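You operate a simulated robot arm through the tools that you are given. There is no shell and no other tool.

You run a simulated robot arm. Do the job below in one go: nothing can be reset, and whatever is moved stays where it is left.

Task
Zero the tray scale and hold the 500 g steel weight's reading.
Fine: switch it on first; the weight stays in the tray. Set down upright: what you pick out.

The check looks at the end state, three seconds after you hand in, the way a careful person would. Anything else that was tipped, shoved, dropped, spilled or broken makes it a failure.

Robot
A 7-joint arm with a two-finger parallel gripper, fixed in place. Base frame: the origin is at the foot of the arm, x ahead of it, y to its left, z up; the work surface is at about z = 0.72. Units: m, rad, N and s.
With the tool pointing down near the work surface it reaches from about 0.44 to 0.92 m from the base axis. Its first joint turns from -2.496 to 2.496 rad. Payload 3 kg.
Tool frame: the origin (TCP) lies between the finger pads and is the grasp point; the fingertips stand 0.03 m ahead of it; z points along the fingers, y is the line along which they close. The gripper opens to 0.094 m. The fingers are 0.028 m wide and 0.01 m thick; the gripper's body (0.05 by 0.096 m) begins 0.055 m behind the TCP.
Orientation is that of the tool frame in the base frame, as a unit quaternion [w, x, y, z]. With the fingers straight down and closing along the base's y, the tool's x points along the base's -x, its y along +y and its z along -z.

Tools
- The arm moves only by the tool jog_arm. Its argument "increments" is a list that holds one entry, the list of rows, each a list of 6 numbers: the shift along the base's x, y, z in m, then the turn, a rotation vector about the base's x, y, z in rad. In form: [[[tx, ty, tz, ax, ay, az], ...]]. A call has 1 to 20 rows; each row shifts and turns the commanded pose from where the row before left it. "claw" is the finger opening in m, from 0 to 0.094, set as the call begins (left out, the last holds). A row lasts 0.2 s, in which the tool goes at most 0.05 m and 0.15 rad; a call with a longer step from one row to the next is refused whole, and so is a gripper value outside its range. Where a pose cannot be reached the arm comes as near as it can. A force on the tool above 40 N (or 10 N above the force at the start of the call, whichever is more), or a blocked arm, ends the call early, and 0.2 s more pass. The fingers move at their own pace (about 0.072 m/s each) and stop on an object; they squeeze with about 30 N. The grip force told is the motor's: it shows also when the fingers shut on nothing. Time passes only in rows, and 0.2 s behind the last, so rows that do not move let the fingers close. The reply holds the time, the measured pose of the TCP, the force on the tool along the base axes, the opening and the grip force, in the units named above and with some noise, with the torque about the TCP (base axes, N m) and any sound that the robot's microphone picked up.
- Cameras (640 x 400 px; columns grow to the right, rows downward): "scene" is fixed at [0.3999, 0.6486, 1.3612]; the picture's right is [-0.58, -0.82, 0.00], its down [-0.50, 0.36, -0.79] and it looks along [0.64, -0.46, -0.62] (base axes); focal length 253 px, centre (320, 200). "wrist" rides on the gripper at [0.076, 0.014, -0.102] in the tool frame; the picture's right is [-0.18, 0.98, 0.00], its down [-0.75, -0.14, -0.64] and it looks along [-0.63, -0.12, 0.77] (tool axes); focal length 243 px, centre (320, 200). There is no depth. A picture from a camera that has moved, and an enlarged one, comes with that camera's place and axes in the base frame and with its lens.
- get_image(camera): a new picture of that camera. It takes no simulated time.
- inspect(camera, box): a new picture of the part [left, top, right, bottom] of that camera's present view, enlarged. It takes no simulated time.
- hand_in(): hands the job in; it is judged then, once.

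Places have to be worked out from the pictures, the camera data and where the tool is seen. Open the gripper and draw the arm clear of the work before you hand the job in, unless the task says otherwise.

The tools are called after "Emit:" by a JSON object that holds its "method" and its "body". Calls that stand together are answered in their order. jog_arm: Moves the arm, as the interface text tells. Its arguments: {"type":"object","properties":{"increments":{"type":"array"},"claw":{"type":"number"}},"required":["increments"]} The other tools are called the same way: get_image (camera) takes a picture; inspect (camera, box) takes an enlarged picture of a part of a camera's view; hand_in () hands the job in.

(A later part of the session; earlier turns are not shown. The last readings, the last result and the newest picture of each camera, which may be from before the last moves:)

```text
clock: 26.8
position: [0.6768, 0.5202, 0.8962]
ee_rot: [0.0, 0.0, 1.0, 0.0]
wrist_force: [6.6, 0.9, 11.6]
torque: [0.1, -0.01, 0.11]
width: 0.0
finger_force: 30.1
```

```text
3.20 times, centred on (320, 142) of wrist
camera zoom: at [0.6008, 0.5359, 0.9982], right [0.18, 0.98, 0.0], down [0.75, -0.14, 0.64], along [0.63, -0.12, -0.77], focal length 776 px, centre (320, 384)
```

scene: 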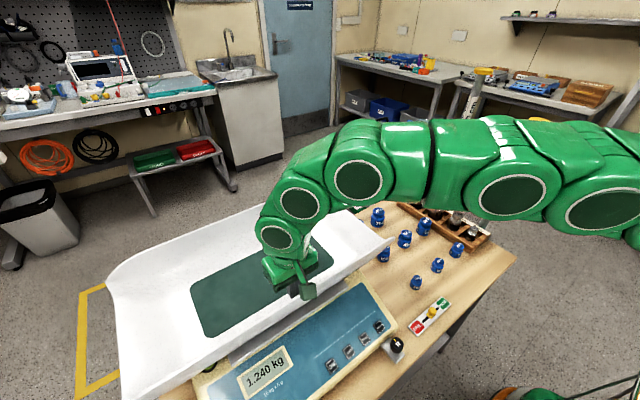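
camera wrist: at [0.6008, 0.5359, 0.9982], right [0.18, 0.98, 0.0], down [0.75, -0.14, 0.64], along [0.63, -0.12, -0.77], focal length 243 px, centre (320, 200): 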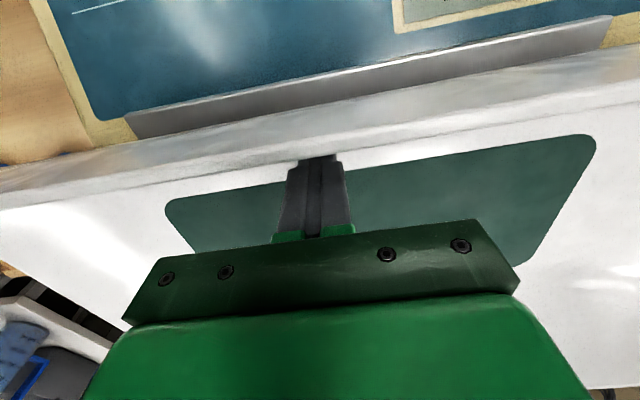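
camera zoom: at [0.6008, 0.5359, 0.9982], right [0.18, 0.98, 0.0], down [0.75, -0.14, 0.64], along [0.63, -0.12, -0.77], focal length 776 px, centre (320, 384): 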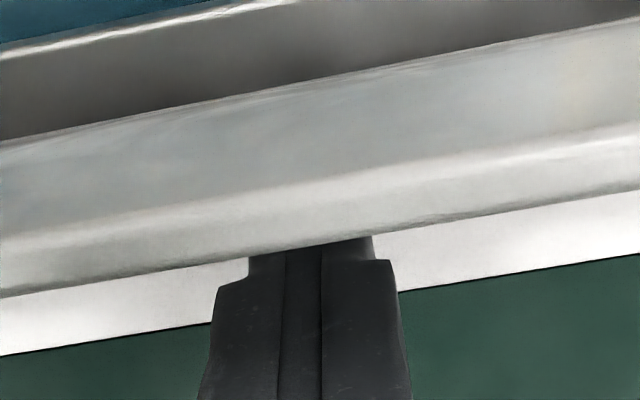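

The tray follows (about 1 cm so far). I continue pushing 2 cm more.

Emit:
{"method": "jog_arm", "body": {"increments": [[[-0.003, 0, 0, 0, 0, 0], [-0.003, 0, 0, 0, 0, 0], [-0.003, 0, 0, 0, 0, 0], [-0.003, 0, 0, 0, 0, 0], [-0.003, 0, 0, 0, 0, 0], [-0.003, 0, 0, 0, 0, 0], [-0.003, 0, 0, 0, 0, 0], [0, 0, 0, 0, 0, 0]]]}}

Emit:
{"method": "inspect", "body": {"camera": "scene", "box": [90, 180, 410, 380]}}

Emit:
{"method": "get_image", "body": {"camera": "wrist"}}

```text
clock: 28.6
position: [0.6568, 0.521, 0.8956]
ee_rot: [0.0, 0.0, 1.0, 0.0]
wrist_force: [8.3, -3.1, 21.1]
torque: [-0.13, 0.05, 0.04]
width: 0.0001
finger_force: 29.8
```

```text
2.00 times, centred on (250, 280) of scene
camera zoom: at [0.3999, 0.6486, 1.3612], right [-0.58, -0.82, 0.0], down [-0.5, 0.36, -0.79], along [0.64, -0.46, -0.62], focal length 506 px, centre (460, 40)
```

zoom: 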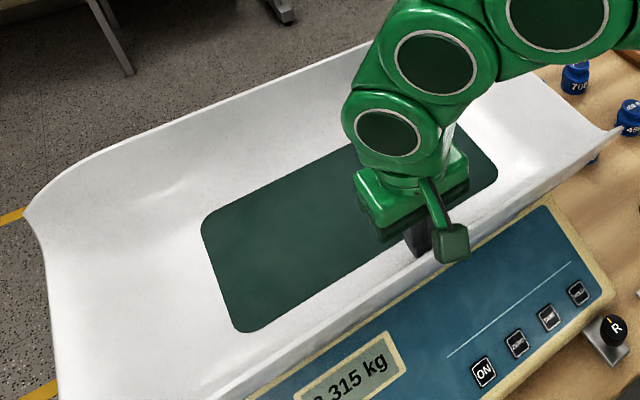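

```text
taken
camera wrist: at [0.5798, 0.5361, 0.9983], right [0.18, 0.98, 0.0], down [0.75, -0.14, 0.64], along [0.63, -0.12, -0.77], focal length 243 px, centre (320, 200)
```

wrist: 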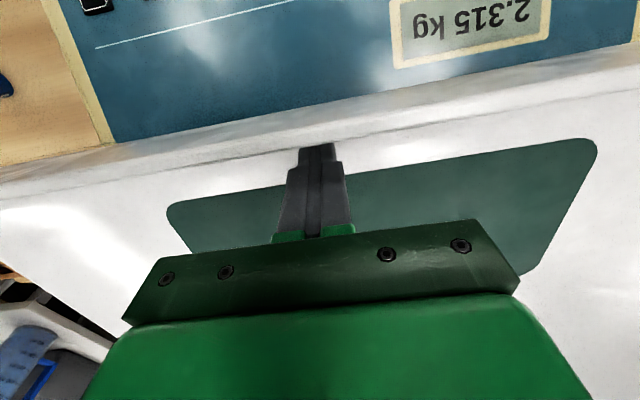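

I zoom to measure where the mat's front edge is now relative to before the push (0.702 then; target ≈0.658).

Emit:
{"method": "inspect", "body": {"camera": "wrist", "box": [220, 80, 420, 205]}}

Emit:
{"method": "inspect", "body": {"camera": "wrist", "box": [0, 0, 320, 200]}}

```text
3.20 times, centred on (320, 142) of wrist
camera zoom: at [0.5798, 0.5361, 0.9983], right [0.18, 0.98, 0.0], down [0.75, -0.14, 0.64], along [0.63, -0.12, -0.77], focal length 776 px, centre (320, 384)
```

zoom: 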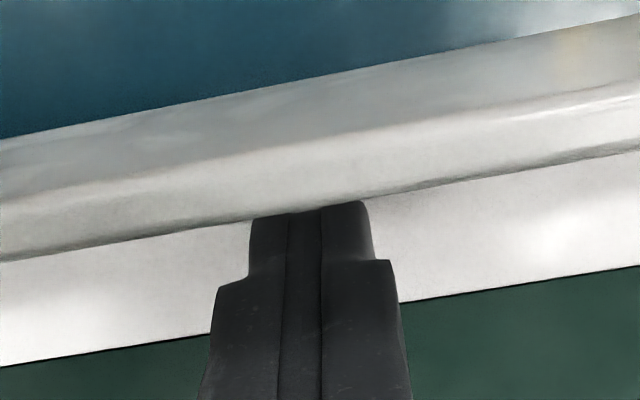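

```text
2.00 times, centred on (160, 100) of wrist
camera zoom: at [0.5798, 0.5361, 0.9983], right [0.18, 0.98, 0.0], down [0.75, -0.14, 0.64], along [0.63, -0.12, -0.77], focal length 485 px, centre (640, 400)
```

zoom: 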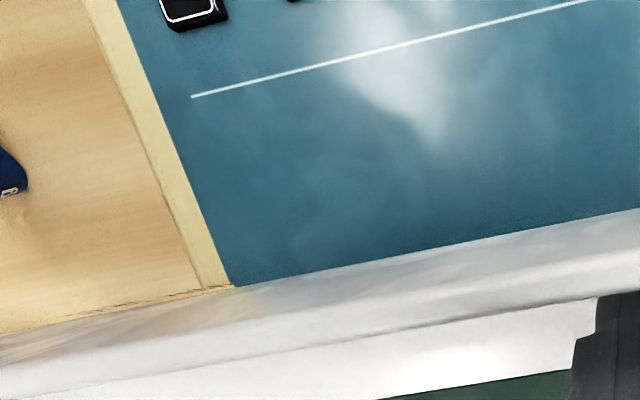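

The lip-to-mat geometry changed, so the tray may have dropped back into its seat on the platform. I lift straight up and return to the start pose to compare with the original view.

Emit:
{"method": "jog_arm", "body": {"increments": [[[0.003, 0, 0, 0, 0, 0], [0, 0, 0.02, 0, 0, 0], [0, 0, 0.04, 0, 0, 0], [0, 0, 0.05, 0, 0, 0], [0, 0, 0.05, 0, 0, 0], [0, 0, 0.05, 0, 0, 0], [0, 0, 0.05, 0, 0, 0], [0, 0, 0.05, 0, 0, 0], [-0.015, -0.046, 0, 0, 0, 0], [-0.015, -0.046, 0, 0, 0, 0], [-0.015, -0.046, 0, 0, 0, 0], [-0.015, -0.046, 0, 0, 0, 0], [-0.015, -0.046, 0, 0, 0, 0], [-0.012, -0.046, 0, 0, 0, 0], [-0.012, -0.024, 0.003, 0, 0, 0], [0, 0, 0, 0, 0, 0]]], "claw": 0.0}}

Emit:
{"method": "get_image", "body": {"camera": "wrist"}}

Emit:
{"method": "inspect", "body": {"camera": "wrist", "box": [260, 0, 640, 200]}}

Emit:
{"method": "get_image", "body": {"camera": "scene"}}

Emit:
{"method": "inspect", "body": {"camera": "scene", "box": [220, 280, 420, 400]}}

```text
clock: 32.0
position: [0.5501, 0.208, 1.1192]
ee_rot: [0.0, 0.0, 1.0, 0.0]
wrist_force: [-0.5, 0.3, -0.7]
torque: [-0.04, -0.04, -0.01]
width: 0.0
finger_force: 30.4
out of reach, approached as far as the arm can: row 6, 7, 8
```

```text
taken
camera wrist: at [0.4737, 0.2232, 1.2229], right [0.18, 0.98, 0.0], down [0.75, -0.14, 0.64], along [0.63, -0.12, -0.77], focal length 243 px, centre (320, 200)
```

wrist: 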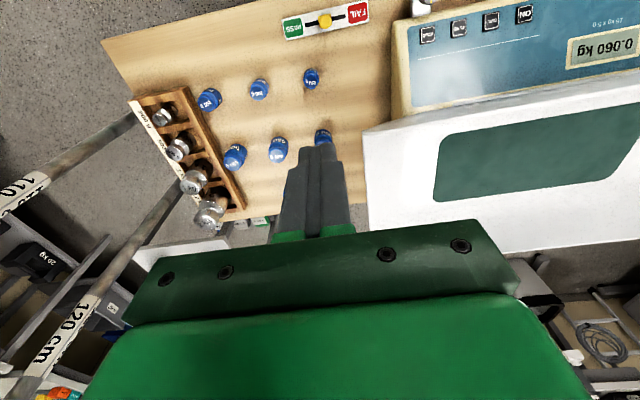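

```text
1.68 times, centred on (450, 100) of wrist
camera zoom: at [0.4737, 0.2232, 1.2229], right [0.18, 0.98, 0.0], down [0.75, -0.14, 0.64], along [0.63, -0.12, -0.77], focal length 409 px, centre (101, 368)
```

zoom: 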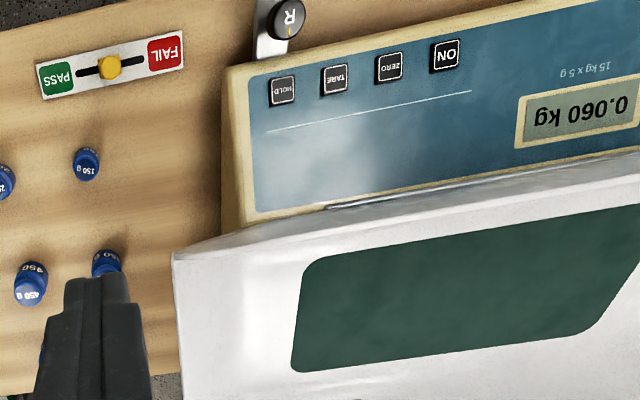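

```text
taken
```

scene: 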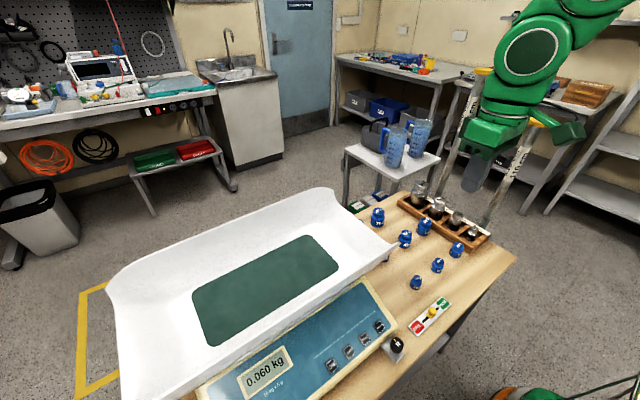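

```text
3.20 times, centred on (320, 340) of scene
camera zoom: at [0.3999, 0.6486, 1.3612], right [-0.58, -0.82, 0.0], down [-0.5, 0.36, -0.79], along [0.64, -0.46, -0.62], focal length 810 px, centre (320, -248)
```

zoom: 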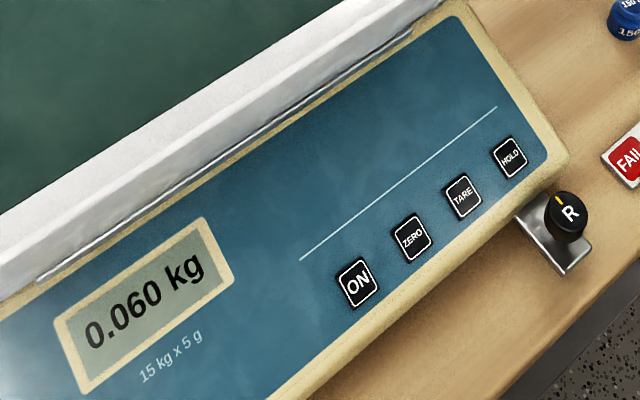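

Part of the displacement remains: the platform's edge is still visible where it was fully covered at the start. I move to the exact start pose for the measured comparison.

Emit:
{"method": "jog_arm", "body": {"increments": [[[0.0056, 0.0067, 0.045, 0, 0, 0], [0.0056, 0.0067, 0.045, 0, 0, 0], [0, 0, 0, 0, 0, 0]]], "claw": 0.094}}

Emit:
{"method": "inspect", "body": {"camera": "wrist", "box": [260, 0, 640, 200]}}

Emit:
{"method": "get_image", "body": {"camera": "wrist"}}

Emit:
{"method": "inspect", "body": {"camera": "scene", "box": [90, 180, 410, 380]}}

```text
clock: 32.8
position: [0.5607, 0.2229, 1.2106]
ee_rot: [0.0, 0.0, 1.0, -0.001]
wrist_force: [0.4, 0.1, -0.3]
torque: [0.02, -0.01, 0.01]
width: 0.094
finger_force: 0.1
```

```text
1.68 times, centred on (450, 100) of wrist
camera zoom: at [0.4838, 0.2381, 1.3134], right [0.18, 0.98, 0.0], down [0.75, -0.14, 0.64], along [0.63, -0.12, -0.77], focal length 409 px, centre (101, 368)
```

zoom: 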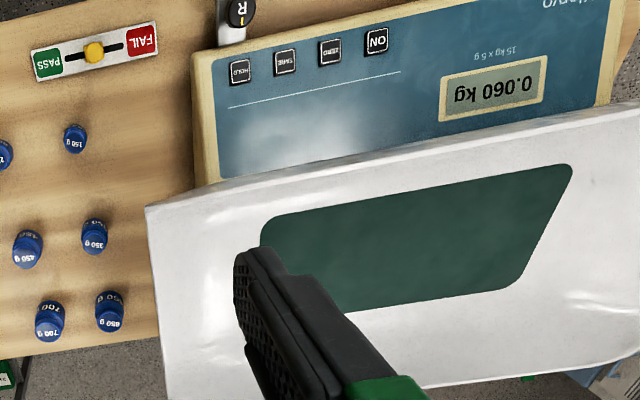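

```text
taken
camera wrist: at [0.4838, 0.2381, 1.3134], right [0.18, 0.98, 0.0], down [0.75, -0.14, 0.64], along [0.63, -0.12, -0.77], focal length 243 px, centre (320, 200)
```

wrist: 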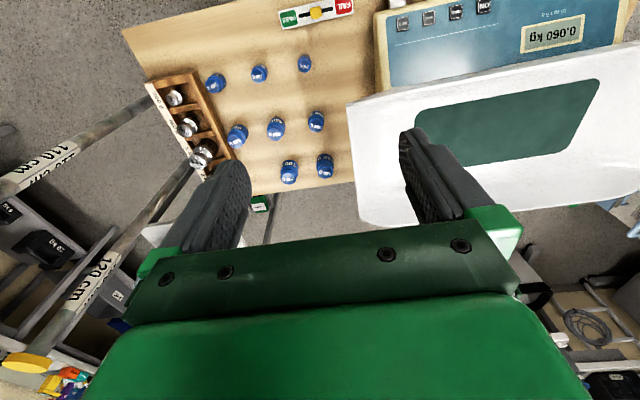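

```text
2.00 times, centred on (250, 280) of scene
camera zoom: at [0.3999, 0.6486, 1.3612], right [-0.58, -0.82, 0.0], down [-0.5, 0.36, -0.79], along [0.64, -0.46, -0.62], focal length 506 px, centre (460, 40)
```

zoom: 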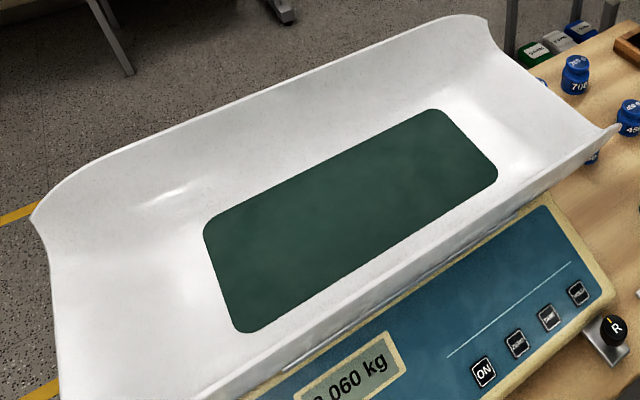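

Remaining displacement is about 14–15 mm, with no visible yaw. I repeat the push at the same spot, going back inside the tray behind the lip.

Emit:
{"method": "jog_arm", "body": {"increments": [[[0.0124, 0.0331, -0.0233, 0, 0, 0], [0.0124, 0.0331, -0.0233, 0, 0, 0], [0.0124, 0.0331, -0.0233, 0, 0, 0], [0.0124, 0.0331, -0.0233, 0, 0, 0], [0.0124, 0.0331, -0.0233, 0, 0, 0], [0.0124, 0.0331, -0.0233, 0, 0, 0], [0.0124, 0.0331, -0.0233, 0, 0, 0], [0.0124, 0.0331, -0.0233, 0, 0, 0], [0.0124, 0.0331, -0.0233, 0, 0, 0], [0, 0, 0, 0, 0, 0], [0, 0, -0.04, 0, 0, 0], [0, 0, -0.03, 0, 0, 0], [0, 0, 0, 0, 0, 0]]], "claw": 0.0}}

Emit:
{"method": "get_image", "body": {"camera": "wrist"}}

```text
clock: 35.6
position: [0.671, 0.5228, 0.9295]
ee_rot: [0.0, 0.0, 1.0, 0.0]
wrist_force: [-0.3, 0.5, -0.2]
torque: [0.03, 0.01, 0.02]
width: 0.0001
finger_force: 30.0
```

```text
taken
camera wrist: at [0.5945, 0.5376, 1.0325], right [0.18, 0.98, 0.0], down [0.75, -0.14, 0.64], along [0.63, -0.12, -0.77], focal length 243 px, centre (320, 200)
```

wrist: 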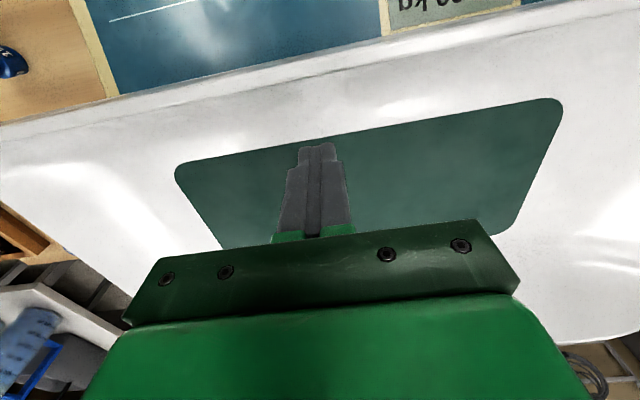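

I descend gently to find the floor level.

Emit:
{"method": "jog_arm", "body": {"increments": [[[0, 0, -0.02, 0, 0, 0], [0, 0, -0.01, 0, 0, 0], [0, 0, -0.003, 0, 0, 0], [0, 0, -0.002, 0, 0, 0], [0, 0, 0, 0, 0, 0]]]}}

Emit:
{"method": "inspect", "body": {"camera": "wrist", "box": [220, 80, 420, 205]}}

```text
clock: 36.8
position: [0.6695, 0.5214, 0.8944]
ee_rot: [-0.001, 0.0, 1.0, 0.0]
wrist_force: [0.5, -0.1, 0.1]
torque: [0.01, 0.01, -0.01]
width: 0.0
finger_force: 29.9
```

```text
3.20 times, centred on (320, 142) of wrist
camera zoom: at [0.5939, 0.5373, 0.9973], right [0.18, 0.98, 0.0], down [0.75, -0.14, 0.64], along [0.63, -0.12, -0.77], focal length 776 px, centre (320, 384)
```

zoom: 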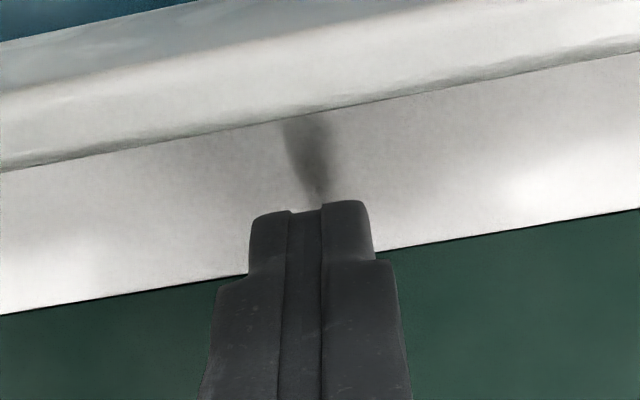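

The floor is not touched yet here, so I step a bit lower.

Emit:
{"method": "jog_arm", "body": {"increments": [[[0, 0, -0.002, 0, 0, 0], [0, 0, -0.002, 0, 0, 0], [0, 0, -0.002, 0, 0, 0], [0, 0, 0, 0, 0, 0]]]}}

```text
clock: 37.8
position: [0.6709, 0.5201, 0.8882]
ee_rot: [0.0, 0.0, 1.0, 0.0]
wrist_force: [0.4, 0.6, 0.1]
torque: [0.04, -0.02, 0.01]
width: 0.0
finger_force: 29.8
```

Emit:
{"method": "jog_arm", "body": {"increments": [[[0, 0, -0.002, 0, 0, 0], [0, 0, -0.002, 0, 0, 0], [0, 0, -0.002, 0, 0, 0], [0, 0, 0, 0, 0, 0]]]}}

Emit:
{"method": "inspect", "body": {"camera": "wrist", "box": [220, 80, 420, 205]}}

```text
clock: 38.7
position: [0.6707, 0.5208, 0.8872]
ee_rot: [0.004, 0.001, 1.0, 0.002]
wrist_force: [0.8, -0.2, 4.9]
torque: [0.0, 0.04, -0.01]
width: 0.0
finger_force: 30.5
stopped in row 4: the force on the tool passed its limit at 43 N (the readings are from after the stop); the commanded pose is now the measured one
```

```text
3.20 times, centred on (320, 142) of wrist
camera zoom: at [0.5948, 0.5363, 0.989], right [0.19, 0.98, 0.0], down [0.75, -0.14, 0.65], along [0.64, -0.12, -0.76], focal length 776 px, centre (320, 384)
```

zoom: 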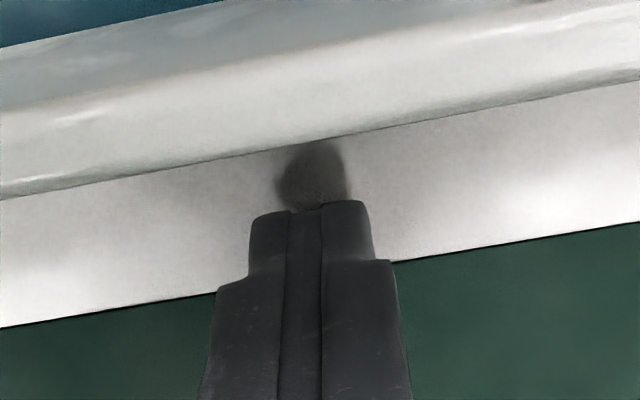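

The floor here is at TCP≈0.887. I raise 7 mm to the same height as the earlier push and push to x≈0.643.

Emit:
{"method": "jog_arm", "body": {"increments": [[[0, 0, 0.0072, 0, 0, 0], [-0.004, 0, 0, 0, 0, 0], [-0.004, 0, 0, 0, 0, 0], [-0.003, 0, 0, 0, 0, 0], [-0.003, 0, 0, 0, 0, 0], [-0.003, 0, 0, 0, 0, 0], [-0.003, 0, 0, 0, 0, 0], [-0.003, 0, 0, 0, 0, 0], [-0.003, 0, 0, 0, 0, 0], [-0.002, 0, 0, 0, 0, 0], [0, 0, 0, 0, 0, 0]]]}}

Emit:
{"method": "get_image", "body": {"camera": "scene"}}

Emit:
{"method": "inspect", "body": {"camera": "wrist", "box": [220, 80, 420, 205]}}

```text
clock: 41.1
position: [0.6433, 0.5212, 0.8946]
ee_rot: [0.004, 0.001, 1.0, 0.002]
wrist_force: [9.7, 1.0, 25.5]
torque: [-0.15, 0.1, -0.19]
width: 0.0
finger_force: 30.3
```

```text
taken
```

scene: 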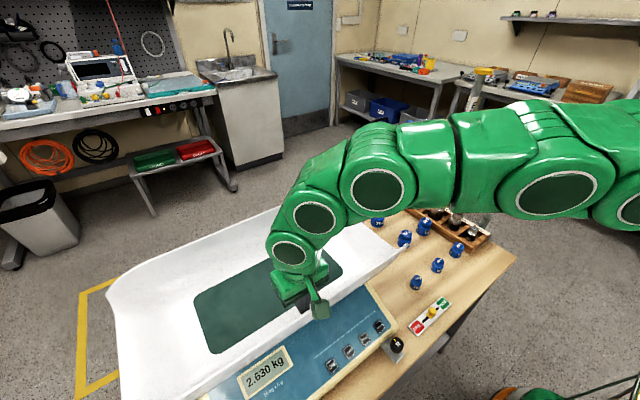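

```text
3.20 times, centred on (320, 142) of wrist
camera zoom: at [0.5663, 0.5363, 0.9969], right [0.19, 0.98, 0.01], down [0.75, -0.14, 0.65], along [0.64, -0.12, -0.76], focal length 776 px, centre (320, 384)
```

zoom: 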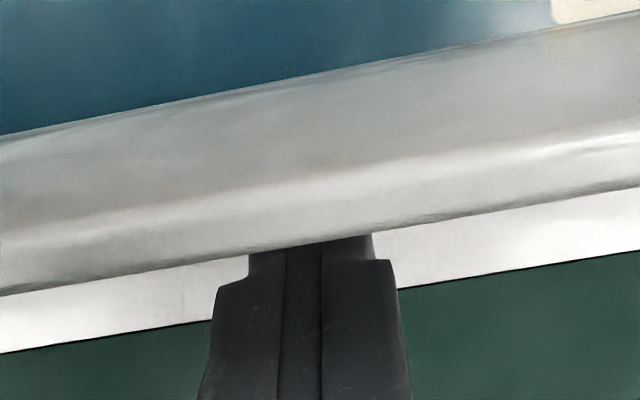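

The mat edge moved about 16 mm, close to the target. I release and return to the start pose to compare again.

Emit:
{"method": "jog_arm", "body": {"increments": [[[0.004, 0, 0, 0, 0, 0], [0.004, 0, 0.005, 0, 0, 0], [0, 0, 0.02, 0, 0, 0], [0, 0, 0.04, 0, 0, 0], [0, 0, 0.04, 0, 0, 0], [-0.0102, -0.0332, 0.0235, 0, 0, 0], [-0.0102, -0.0332, 0.0235, 0, 0, 0], [-0.0102, -0.0332, 0.0235, 0, 0, 0], [-0.0102, -0.0332, 0.0235, 0, 0, 0], [-0.0102, -0.0332, 0.0235, 0, 0, 0], [-0.0102, -0.0332, 0.0235, 0, 0, 0], [-0.0102, -0.0332, 0.0235, 0, 0, 0], [-0.0102, -0.0332, 0.0235, 0, 0, 0], [-0.0102, -0.0332, 0.0235, 0, 0, 0], [0, 0, 0, 0, 0, 0], [0, 0, 0, 0, 0, 0]]], "claw": 0.0}}

Emit:
{"method": "inspect", "body": {"camera": "wrist", "box": [260, 0, 640, 200]}}

Emit:
{"method": "inspect", "body": {"camera": "scene", "box": [90, 180, 410, 380]}}

Emit:
{"method": "inspect", "body": {"camera": "scene", "box": [220, 280, 420, 400]}}

Emit:
{"method": "get_image", "body": {"camera": "scene"}}

```text
clock: 44.5
position: [0.5596, 0.2212, 1.2091]
ee_rot: [0.002, 0.0, 1.0, 0.002]
wrist_force: [-0.2, 0.4, 0.8]
torque: [0.01, -0.03, -0.01]
width: 0.0
finger_force: 29.7
```

```text
1.68 times, centred on (450, 100) of wrist
camera zoom: at [0.4836, 0.2365, 1.3116], right [0.18, 0.98, 0.0], down [0.75, -0.14, 0.65], along [0.63, -0.12, -0.76], focal length 409 px, centre (101, 368)
```

zoom: 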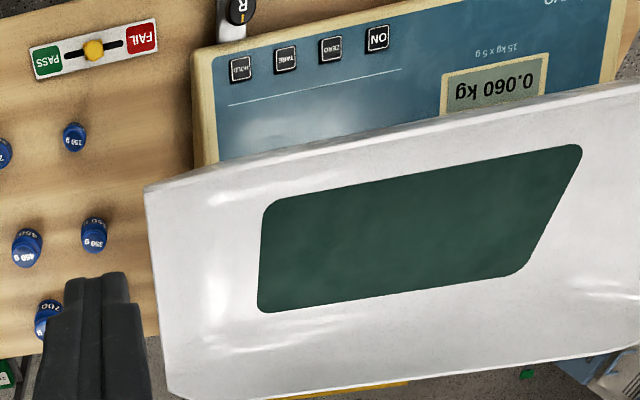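

```text
2.00 times, centred on (250, 280) of scene
camera zoom: at [0.3999, 0.6486, 1.3612], right [-0.58, -0.82, 0.0], down [-0.5, 0.36, -0.79], along [0.64, -0.46, -0.62], focal length 506 px, centre (460, 40)
```

zoom: 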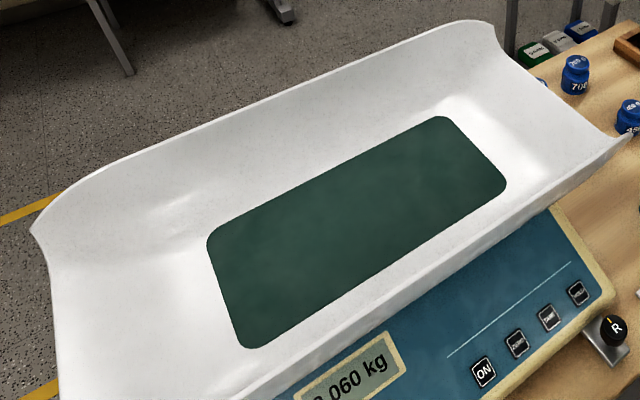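

```text
3.20 times, centred on (320, 340) of scene
camera zoom: at [0.3999, 0.6486, 1.3612], right [-0.58, -0.82, 0.0], down [-0.5, 0.36, -0.79], along [0.64, -0.46, -0.62], focal length 810 px, centre (320, -248)
```

zoom: 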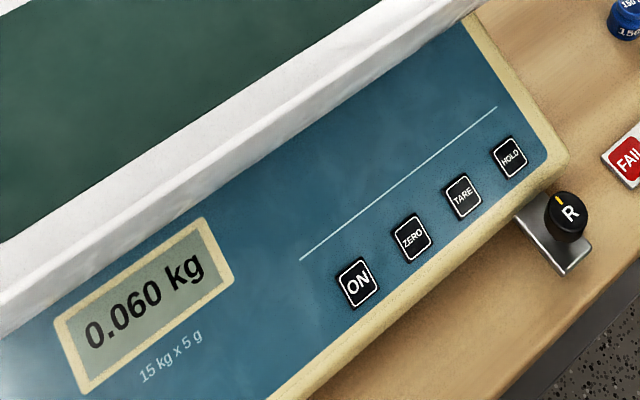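

```text
taken
```

scene: 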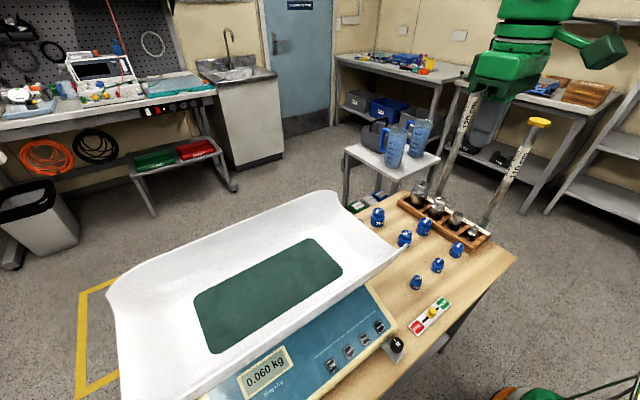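

The tray now matches its original place within a couple of millimetres, and the display shows 0.060 kg. Next I tilt the tool again and approach ZERO at (0.548, 0.467).

Emit:
{"method": "jog_arm", "body": {"increments": [[[-0.002, 0.0246, -0.0359, 0, -0.15, 0], [-0.002, 0.0246, -0.0359, 0, -0.15, 0], [-0.002, 0.0246, -0.0359, 0, -0.15, 0], [-0.002, 0.0246, -0.0359, 0, -0.15, 0], [-0.002, 0.0246, -0.0359, 0, 0, 0], [-0.002, 0.0246, -0.0359, 0, 0, 0], [-0.002, 0.0246, -0.0359, 0, 0, 0], [-0.002, 0.0246, -0.0359, 0, 0, 0], [-0.002, 0.0246, -0.0359, 0, 0, 0], [-0.002, 0.0246, -0.0359, 0, 0, 0], [0, 0, 0, 0, 0, 0]]], "claw": 0.0}}

Emit:
{"method": "get_image", "body": {"camera": "wrist"}}

Emit:
{"method": "get_image", "body": {"camera": "scene"}}

```text
clock: 46.9
position: [0.5383, 0.4674, 0.8521]
ee_rot: [0.298, 0.0, 0.955, 0.002]
wrist_force: [-0.3, -0.3, 0.0]
torque: [-0.04, -0.01, -0.03]
width: 0.0003
finger_force: 30.1
```

```text
taken
camera wrist: at [0.4175, 0.4829, 0.8932], right [0.15, 0.98, 0.11], down [0.26, -0.14, 0.96], along [0.96, -0.12, -0.27], focal length 243 px, centre (320, 200)
```

wrist: 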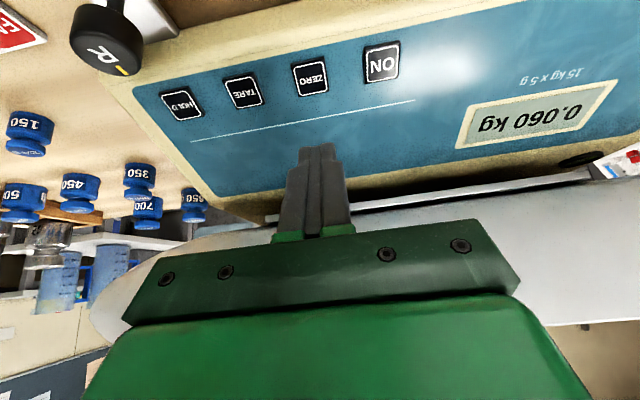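

```text
taken
```

scene: 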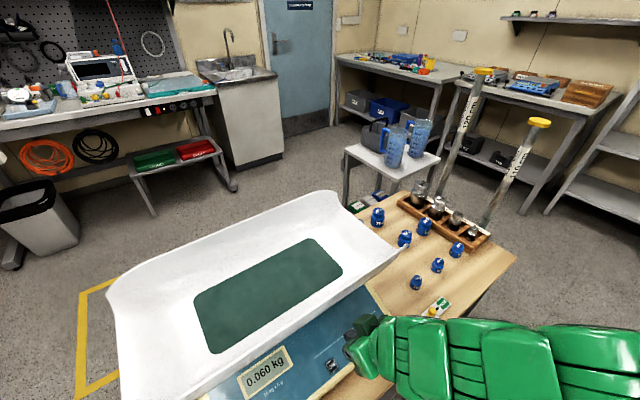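

ZERO lies under the tip and everything is clear. I descend to just above the key, then step 1 mm at a time until one click.

Emit:
{"method": "jog_arm", "body": {"increments": [[[0, 0, -0.025, 0, 0, 0], [0, 0, -0.015, 0, 0, 0], [0, 0, -0.005, 0, 0, 0], [0, 0, 0, 0, 0, 0]]]}}

Emit:
{"method": "jog_arm", "body": {"increments": [[[0, 0, -0.001, 0, 0, 0]]]}}

Emit:
{"method": "jog_arm", "body": {"increments": [[[0, 0, -0.001, 0, 0, 0]]]}}

```text
clock: 47.9
position: [0.5387, 0.4699, 0.8062]
ee_rot: [0.297, 0.0, 0.955, 0.002]
wrist_force: [-0.7, -0.3, -0.2]
torque: [0.0, 0.02, -0.01]
width: 0.0
finger_force: 30.4
```

```text
clock: 48.3
position: [0.5388, 0.4695, 0.8057]
ee_rot: [0.298, 0.0, 0.954, 0.002]
wrist_force: [-0.7, -0.1, 0.8]
torque: [-0.01, 0.02, -0.01]
width: 0.0001
finger_force: 29.6
```

```text
clock: 48.7
position: [0.539, 0.4686, 0.8033]
ee_rot: [0.298, 0.001, 0.955, 0.001]
wrist_force: [0.3, 0.1, 1.6]
torque: [0.01, 0.01, 0.02]
width: 0.0001
finger_force: 29.7
heard: click
```

One click. I lift and read the display.

Emit:
{"method": "jog_arm", "body": {"increments": [[[0, 0, 0.01, 0, 0, 0], [0, 0, 0.03, 0, 0, 0], [0, 0, 0, 0, 0, 0]]]}}

Emit:
{"method": "inspect", "body": {"camera": "scene", "box": [220, 280, 420, 400]}}

Emit:
{"method": "inspect", "body": {"camera": "wrist", "box": [300, 40, 640, 250]}}

```text
clock: 49.5
position: [0.5403, 0.4685, 0.8425]
ee_rot: [0.297, 0.0, 0.955, 0.0]
wrist_force: [0.6, -0.2, -1.0]
torque: [0.01, 0.01, 0.01]
width: 0.0
finger_force: 29.8
```

```text
3.20 times, centred on (320, 340) of scene
camera zoom: at [0.3999, 0.6486, 1.3612], right [-0.58, -0.82, 0.0], down [-0.5, 0.36, -0.79], along [0.64, -0.46, -0.62], focal length 810 px, centre (320, -248)
```

zoom: 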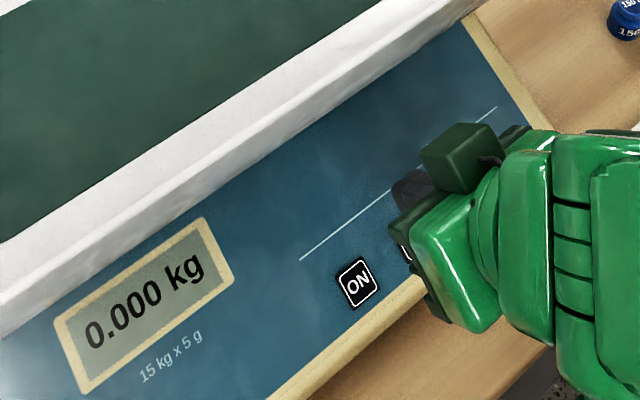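

```text
1.88 times, centred on (470, 145) of wrist
camera zoom: at [0.4189, 0.4839, 0.8847], right [0.15, 0.98, 0.11], down [0.26, -0.14, 0.96], along [0.95, -0.12, -0.27], focal length 457 px, centre (38, 304)
```

zoom: 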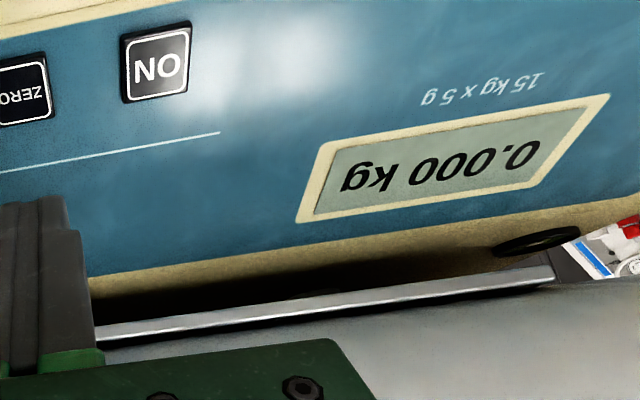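

The scale reads 0.000 kg. Now I rise, level the tool, and go above the rack for a close look at the steel weights, with the claw open.

Emit:
{"method": "jog_arm", "body": {"increments": [[[-0.005, 0, 0.04, 0, 0, 0], [0, 0, 0.045, 0, 0, 0], [0, 0, 0.045, 0, 0, 0], [0, 0, 0.045, 0, 0.15, 0], [0, 0, 0.03, 0, 0.15, 0], [0, -0.04, 0, 0, 0.15, 0], [0, -0.04, 0, 0, 0.15, 0], [0.005, -0.049, 0, 0, 0, 0], [0.005, -0.049, 0, 0, 0, 0], [0.005, -0.049, 0, 0, 0, 0], [0.005, -0.049, 0, 0, 0, 0], [0.005, -0.049, 0, 0, 0, 0], [0.005, -0.049, 0, 0, 0, 0], [0.005, -0.049, 0, 0, 0, 0], [0.01, -0.049, 0, 0, 0, 0], [0.01, -0.03, 0, 0, 0, 0], [0, 0, 0, 0, 0, 0]]], "claw": 0.094}}

Emit:
{"method": "get_image", "body": {"camera": "wrist"}}

Emit:
{"method": "inspect", "body": {"camera": "wrist", "box": [180, 60, 420, 210]}}

Emit:
{"method": "inspect", "body": {"camera": "scene", "box": [390, 170, 500, 260]}}

```text
clock: 53.1
position: [0.5884, -0.032, 1.05]
ee_rot: [0.003, 0.0, 1.0, 0.002]
wrist_force: [-0.3, -1.2, -0.5]
torque: [0.01, 0.0, -0.05]
width: 0.094
finger_force: 0.0
```

```text
taken
camera wrist: at [0.5116, -0.0168, 1.1522], right [0.18, 0.98, 0.0], down [0.75, -0.14, 0.65], along [0.64, -0.12, -0.76], focal length 243 px, centre (320, 200)
```

wrist: 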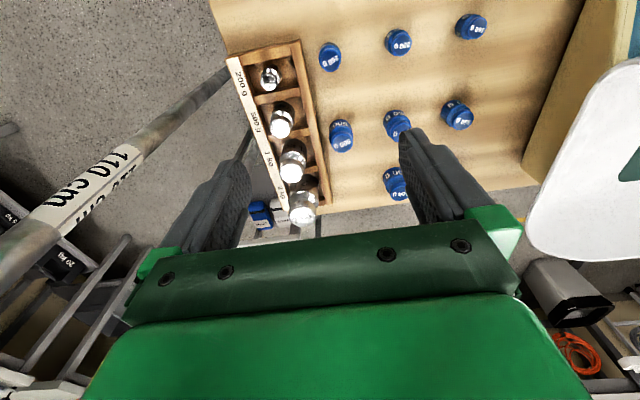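

```text
2.67 times, centred on (300, 135) of wrist
camera zoom: at [0.5116, -0.0168, 1.1522], right [0.18, 0.98, 0.0], down [0.75, -0.14, 0.65], along [0.64, -0.12, -0.76], focal length 647 px, centre (373, 373)
```

zoom: 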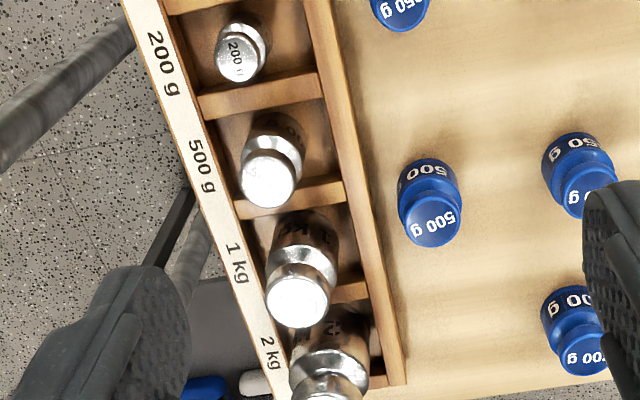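

```text
4.44 times, centred on (445, 215) of scene
camera zoom: at [0.3999, 0.6486, 1.3612], right [-0.58, -0.82, 0.0], down [-0.5, 0.36, -0.79], along [0.64, -0.46, -0.62], focal length 1125 px, centre (-236, 133)
```

zoom: 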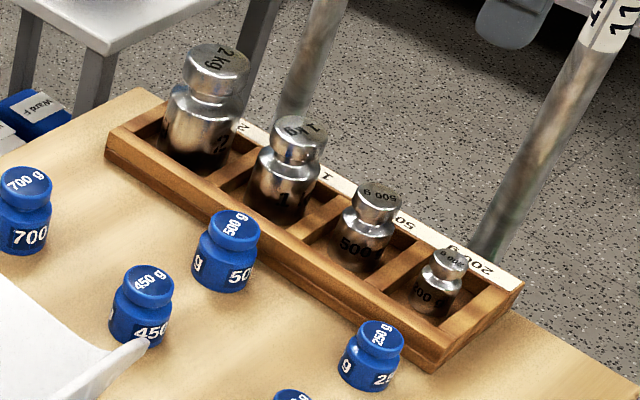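

The 500 g steel weight is in the second slot, engraved "500g", with its knob top at about (0.654, -0.104, 0.802). Before descending I check how the arm links lie relative to the neighbouring weights and the tray.

Emit:
{"method": "get_image", "body": {"camera": "scene"}}

```text
taken
```

scene: 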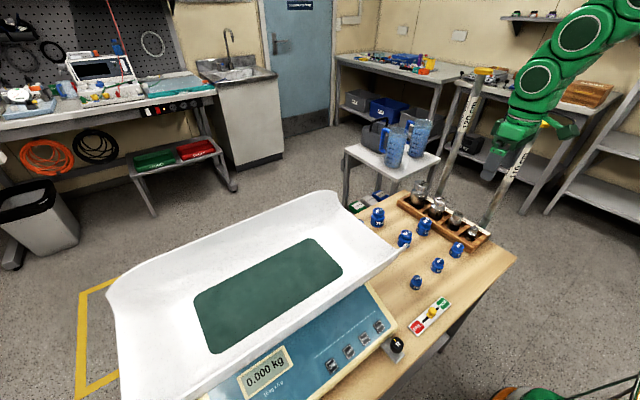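

The links rise high above the hand here. I move over the weight and descend to z = 0.90 for a check.

Emit:
{"method": "jog_arm", "body": {"increments": [[[0.0325, -0.0362, 0, 0, 0, 0], [0.0325, -0.0362, 0, 0, 0, 0], [0, 0, -0.04, 0, 0, 0], [0, 0, -0.04, 0, 0, 0], [0, 0, -0.04, 0, 0, 0], [0, 0, -0.03, 0, 0, 0], [0, 0, 0, 0, 0, 0]]]}}

Emit:
{"method": "get_image", "body": {"camera": "scene"}}

Emit:
{"method": "get_image", "body": {"camera": "wrist"}}

Emit:
{"method": "inspect", "body": {"camera": "scene", "box": [390, 130, 550, 260]}}

```text
clock: 54.7
position: [0.6534, -0.1035, 0.8999]
ee_rot: [0.003, 0.001, 1.0, 0.002]
wrist_force: [-0.9, -0.2, 0.5]
torque: [-0.01, 0.02, -0.02]
width: 0.0938
finger_force: 0.0
```

```text
taken
```

scene: 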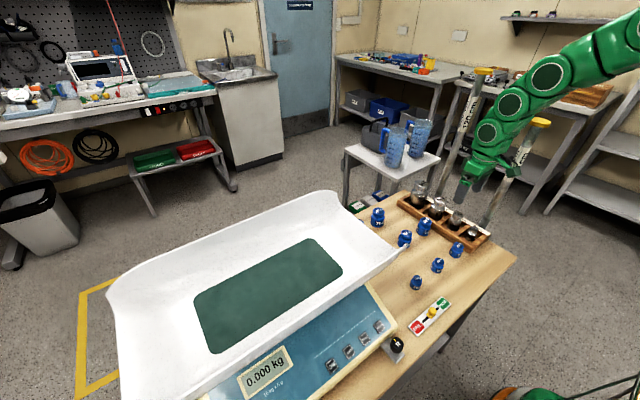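

```text
taken
camera wrist: at [0.5768, -0.0908, 1.0018], right [0.18, 0.98, 0.0], down [0.75, -0.14, 0.65], along [0.63, -0.12, -0.76], focal length 243 px, centre (320, 200)
```

wrist: 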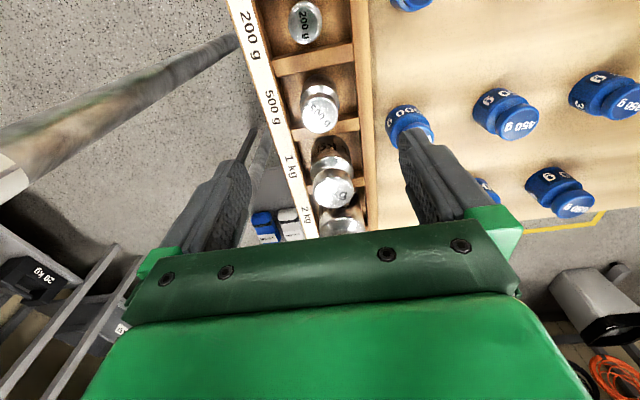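

```text
3.08 times, centred on (470, 195) of scene
camera zoom: at [0.3999, 0.6486, 1.3612], right [-0.58, -0.82, 0.0], down [-0.5, 0.36, -0.79], along [0.64, -0.46, -0.62], focal length 779 px, centre (-142, 215)
```

zoom: 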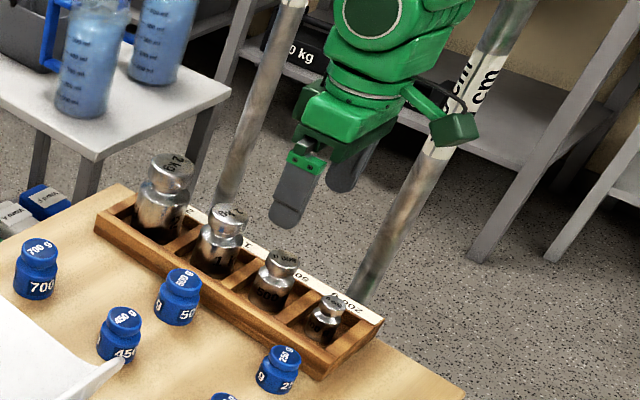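

The knob is centred between the fingers within 2 mm, and no link is near the rack. I descend to grasp height with TCP z≈0.794 (tips 0.764, above the rails).

Emit:
{"method": "jog_arm", "body": {"increments": [[[0, -0.001, -0.04, 0, 0, 0], [0, 0, -0.03, 0, 0, 0], [0, 0, -0.02, 0, 0, 0], [0, 0, -0.01, 0, 0, 0], [0, 0, -0.006, 0, 0, 0], [0, 0, 0, 0, 0, 0]]]}}

Emit:
{"method": "get_image", "body": {"camera": "wrist"}}

Emit:
{"method": "inspect", "body": {"camera": "scene", "box": [390, 130, 550, 260]}}

```text
clock: 56.1
position: [0.6544, -0.1063, 0.7935]
ee_rot: [0.003, -0.001, 1.0, 0.002]
wrist_force: [0.7, -0.4, 0.6]
torque: [-0.02, -0.01, 0.0]
width: 0.0942
finger_force: 0.0
```

```text
taken
camera wrist: at [0.578, -0.0919, 0.8957], right [0.18, 0.98, 0.0], down [0.75, -0.14, 0.65], along [0.64, -0.12, -0.76], focal length 243 px, centre (320, 200)
```

wrist: 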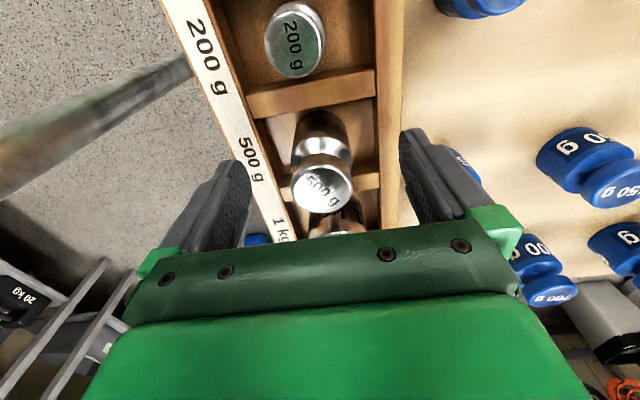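

```text
3.08 times, centred on (470, 195) of scene
camera zoom: at [0.3999, 0.6486, 1.3612], right [-0.58, -0.82, 0.0], down [-0.5, 0.36, -0.79], along [0.64, -0.46, -0.62], focal length 779 px, centre (-142, 215)
```

zoom: 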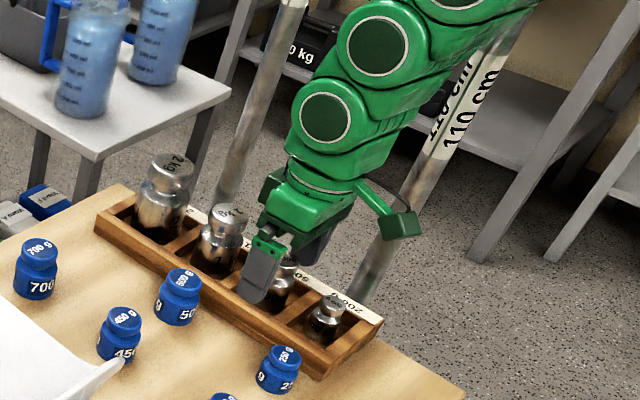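

The top reads "500 g", confirming it is the right weight. The tips are about 1 cm above the rails, so I nudge x by -3 mm and close on the knob.

Emit:
{"method": "jog_arm", "body": {"increments": [[[-0.003, 0, 0, 0, 0, 0], [0, 0, 0, 0, 0, 0], [0, 0, 0, 0, 0, 0], [0, 0, 0, 0, 0, 0], [0, 0, 0, 0, 0, 0]]], "claw": 0.0}}

Emit:
{"method": "get_image", "body": {"camera": "wrist"}}

```text
clock: 57.3
position: [0.653, -0.1067, 0.794]
ee_rot: [0.003, 0.001, 1.0, 0.002]
wrist_force: [-1.1, 1.3, 0.7]
torque: [-0.04, 0.14, -0.01]
width: 0.037
finger_force: 30.0
```

```text
taken
camera wrist: at [0.575, -0.0916, 0.8953], right [0.18, 0.98, 0.0], down [0.75, -0.14, 0.65], along [0.63, -0.12, -0.76], focal length 243 px, centre (320, 200)
```

wrist: 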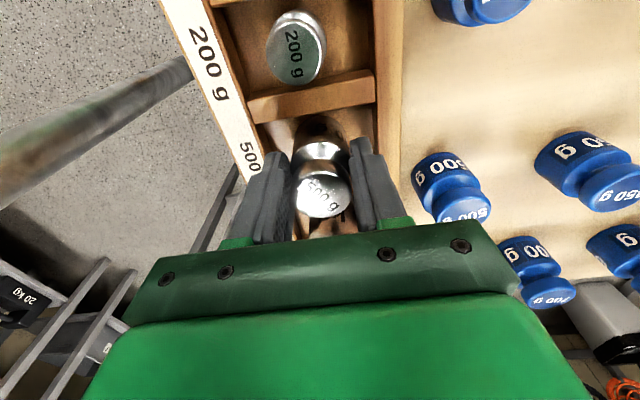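

I have a firm grip at 37 mm on the body. I lift straight out of the rack.

Emit:
{"method": "jog_arm", "body": {"increments": [[[0, 0, 0.01, 0, 0, 0], [0, 0, 0.02, 0, 0, 0], [0, 0, 0.03, 0, 0, 0], [0, 0, 0.04, 0, 0, 0], [0, 0, 0.04, 0, 0, 0], [0, 0, 0.04, 0, 0, 0], [0, 0, 0.03, 0, 0, 0], [0, 0, 0, 0, 0, 0]]]}}

Emit:
{"method": "get_image", "body": {"camera": "wrist"}}

Emit:
{"method": "get_image", "body": {"camera": "scene"}}

Emit:
{"method": "inspect", "body": {"camera": "scene", "box": [390, 100, 550, 260]}}

```text
clock: 59.1
position: [0.6525, -0.1052, 1.0039]
ee_rot: [0.002, 0.0, 1.0, 0.001]
wrist_force: [0.5, 0.1, -4.7]
torque: [-0.01, 0.05, 0.01]
width: 0.037
finger_force: 29.7
```

```text
taken
camera wrist: at [0.576, -0.0906, 1.1063], right [0.18, 0.98, 0.0], down [0.75, -0.14, 0.65], along [0.63, -0.12, -0.76], focal length 243 px, centre (320, 200)
```

wrist: 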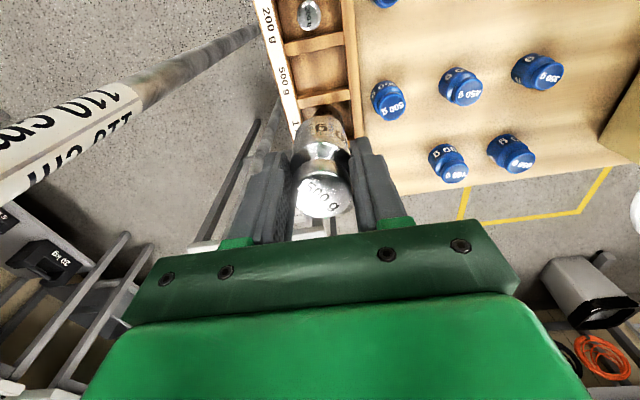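

```text
taken
```

scene: 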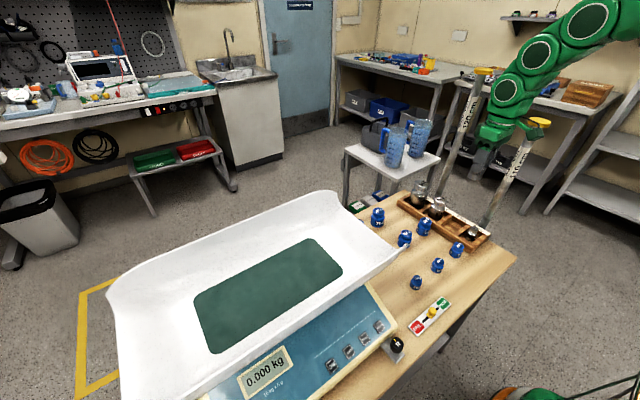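

```text
2.50 times, centred on (470, 180) of scene
camera zoom: at [0.3999, 0.6486, 1.3612], right [-0.58, -0.82, 0.0], down [-0.5, 0.36, -0.79], along [0.64, -0.46, -0.62], focal length 633 px, centre (-55, 250)
```

zoom: 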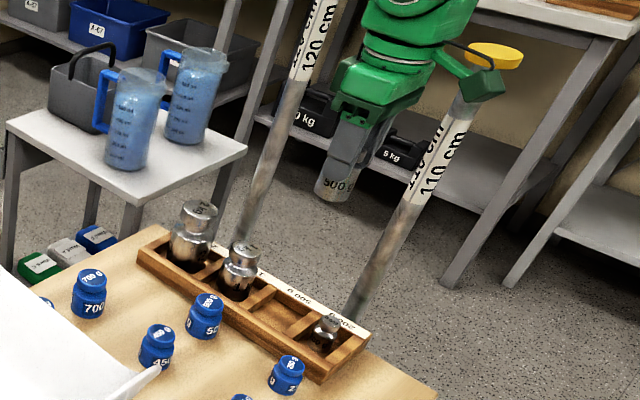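

The 500 g weight is held securely (4.7 N), upright, with its bottom about 0.066 below the TCP. I carry it over the tray's mat at a safe height.

Emit:
{"method": "jog_arm", "body": {"increments": [[[0, 0.025, 0, 0, 0, 0], [0, 0.04, 0, 0, 0, 0], [0, 0.04, 0, 0, 0, 0], [0, 0.04, 0, 0, 0, 0], [0, 0.04, 0, 0, 0, 0], [0, 0.04, 0, 0, 0, 0], [0, 0.04, 0, 0, 0, 0], [0, 0.04, 0, 0, 0, 0], [0, 0.04, 0, 0, 0, 0], [0, 0.04, 0, 0, 0, 0], [0, 0.04, 0, 0, 0, 0], [0, 0.04, 0, 0, 0, 0], [0.02, 0.04, 0, 0, 0, 0], [0.02, 0.04, -0.005, 0, 0, 0], [0.02, 0.04, -0.01, 0, 0, 0], [0, 0, 0, 0, 0, 0], [0, 0, 0, 0, 0, 0]]]}}

Emit:
{"method": "get_image", "body": {"camera": "wrist"}}

Emit:
{"method": "get_image", "body": {"camera": "scene"}}

```text
clock: 62.7
position: [0.7114, 0.4765, 0.9884]
ee_rot: [0.003, 0.001, 1.0, 0.001]
wrist_force: [-0.6, -0.2, -5.2]
torque: [0.02, 0.03, -0.05]
width: 0.037
finger_force: 30.4
```

```text
taken
camera wrist: at [0.6348, 0.4921, 1.0916], right [0.18, 0.98, 0.0], down [0.75, -0.14, 0.65], along [0.64, -0.12, -0.76], focal length 243 px, centre (320, 200)
```

wrist: 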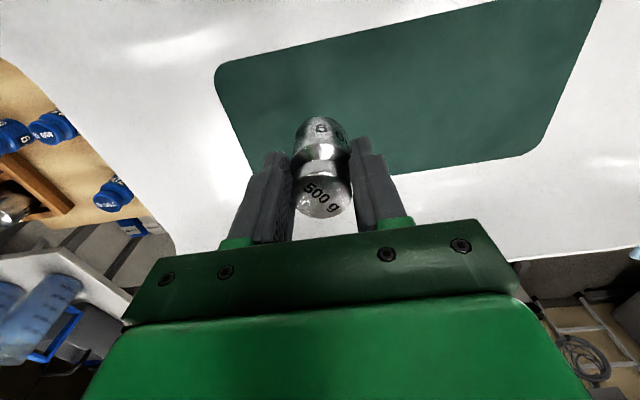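

```text
taken
```

scene: 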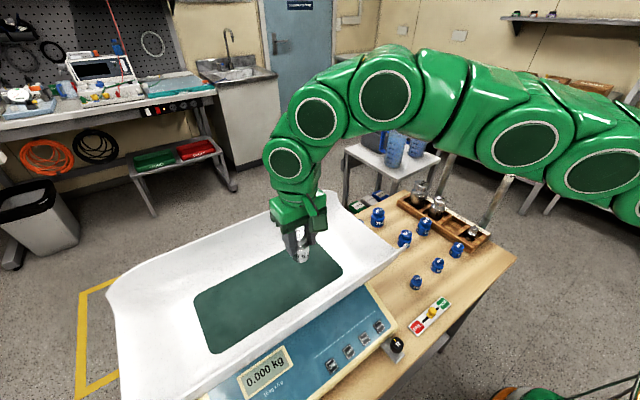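

The weight is above the mat with clear links. I lower 5 cm, then feel for the mat in small steps.

Emit:
{"method": "jog_arm", "body": {"increments": [[[0, 0, -0.02, 0, 0, 0], [0, 0, -0.02, 0, 0, 0], [0, 0, -0.01, 0, 0, 0], [0, 0, -0.004, 0, 0, 0], [0, 0, 0, 0, 0, 0]]]}}

Emit:
{"method": "get_image", "body": {"camera": "scene"}}

Emit:
{"method": "inspect", "body": {"camera": "scene", "box": [220, 200, 360, 300]}}

```text
clock: 63.9
position: [0.7123, 0.4785, 0.933]
ee_rot: [0.002, 0.001, 1.0, 0.002]
wrist_force: [-0.3, -0.6, -4.9]
torque: [-0.01, 0.02, 0.01]
width: 0.0372
finger_force: 30.1
```

```text
taken
```

scene: 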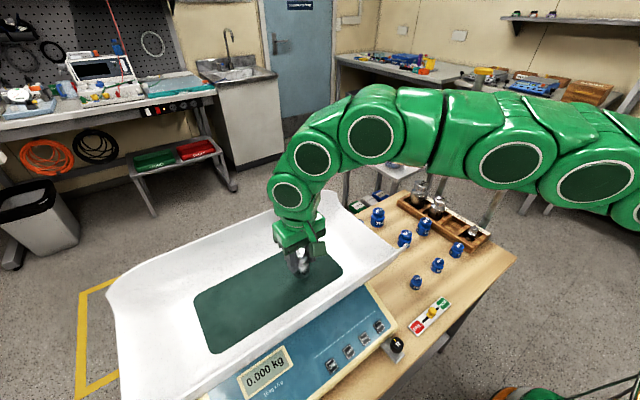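

```text
4.00 times, centred on (290, 250) of scene
camera zoom: at [0.3999, 0.6486, 1.3612], right [-0.58, -0.82, 0.0], down [-0.5, 0.36, -0.79], along [0.64, -0.46, -0.62], focal length 1013 px, centre (440, 0)
```

zoom: 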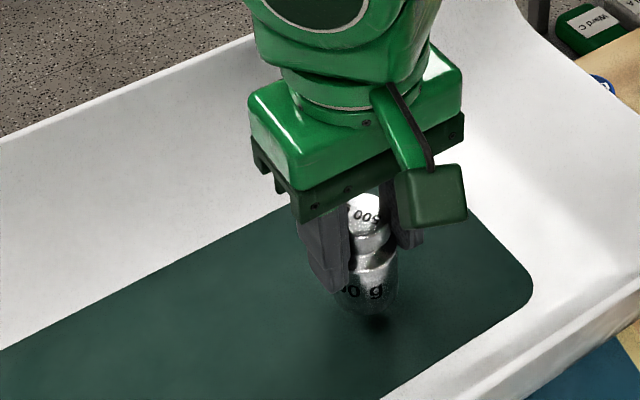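

The weight is close to the mat. I step down 2 mm at a time.

Emit:
{"method": "jog_arm", "body": {"increments": [[[0, 0, -0.002, 0, 0, 0], [0, 0, -0.002, 0, 0, 0], [0, 0, 0, 0, 0, 0]]]}}

Emit:
{"method": "jog_arm", "body": {"increments": [[[0, 0, -0.002, 0, 0, 0], [0, 0, 0, 0, 0, 0]]]}}

Emit:
{"method": "jog_arm", "body": {"increments": [[[0, 0, -0.002, 0, 0, 0], [0, 0, 0, 0, 0, 0]]]}}

```text
clock: 64.7
position: [0.7125, 0.478, 0.9292]
ee_rot: [0.003, 0.0, 1.0, 0.001]
wrist_force: [-1.0, -0.3, -4.9]
torque: [0.0, 0.04, -0.01]
width: 0.037
finger_force: 30.5
```

```text
clock: 65.3
position: [0.7123, 0.4785, 0.9266]
ee_rot: [0.003, 0.0, 1.0, 0.002]
wrist_force: [-1.0, 1.0, -5.5]
torque: [0.03, 0.05, 0.01]
width: 0.0373
finger_force: 29.7
```

```text
clock: 65.9
position: [0.7123, 0.4778, 0.9246]
ee_rot: [0.003, 0.0, 1.0, 0.002]
wrist_force: [0.6, -0.3, -5.5]
torque: [0.0, 0.04, 0.0]
width: 0.0369
finger_force: 30.4
```

No contact yet, so I continue.

Emit:
{"method": "jog_arm", "body": {"increments": [[[0, 0, -0.002, 0, 0, 0], [0, 0, 0, 0, 0, 0]]]}}

Emit:
{"method": "jog_arm", "body": {"increments": [[[0, 0, -0.0015, 0, 0, 0], [0, 0, 0, 0, 0, 0]]]}}

```text
clock: 66.5
position: [0.7103, 0.4785, 0.924]
ee_rot: [0.002, 0.0, 1.0, 0.001]
wrist_force: [-0.6, 0.0, -5.0]
torque: [0.01, 0.01, 0.0]
width: 0.0368
finger_force: 30.7
```

```text
clock: 67.1
position: [0.7111, 0.4777, 0.922]
ee_rot: [0.003, 0.001, 1.0, 0.002]
wrist_force: [-0.2, 0.4, -5.3]
torque: [0.0, 0.04, -0.03]
width: 0.0373
finger_force: 30.5
```

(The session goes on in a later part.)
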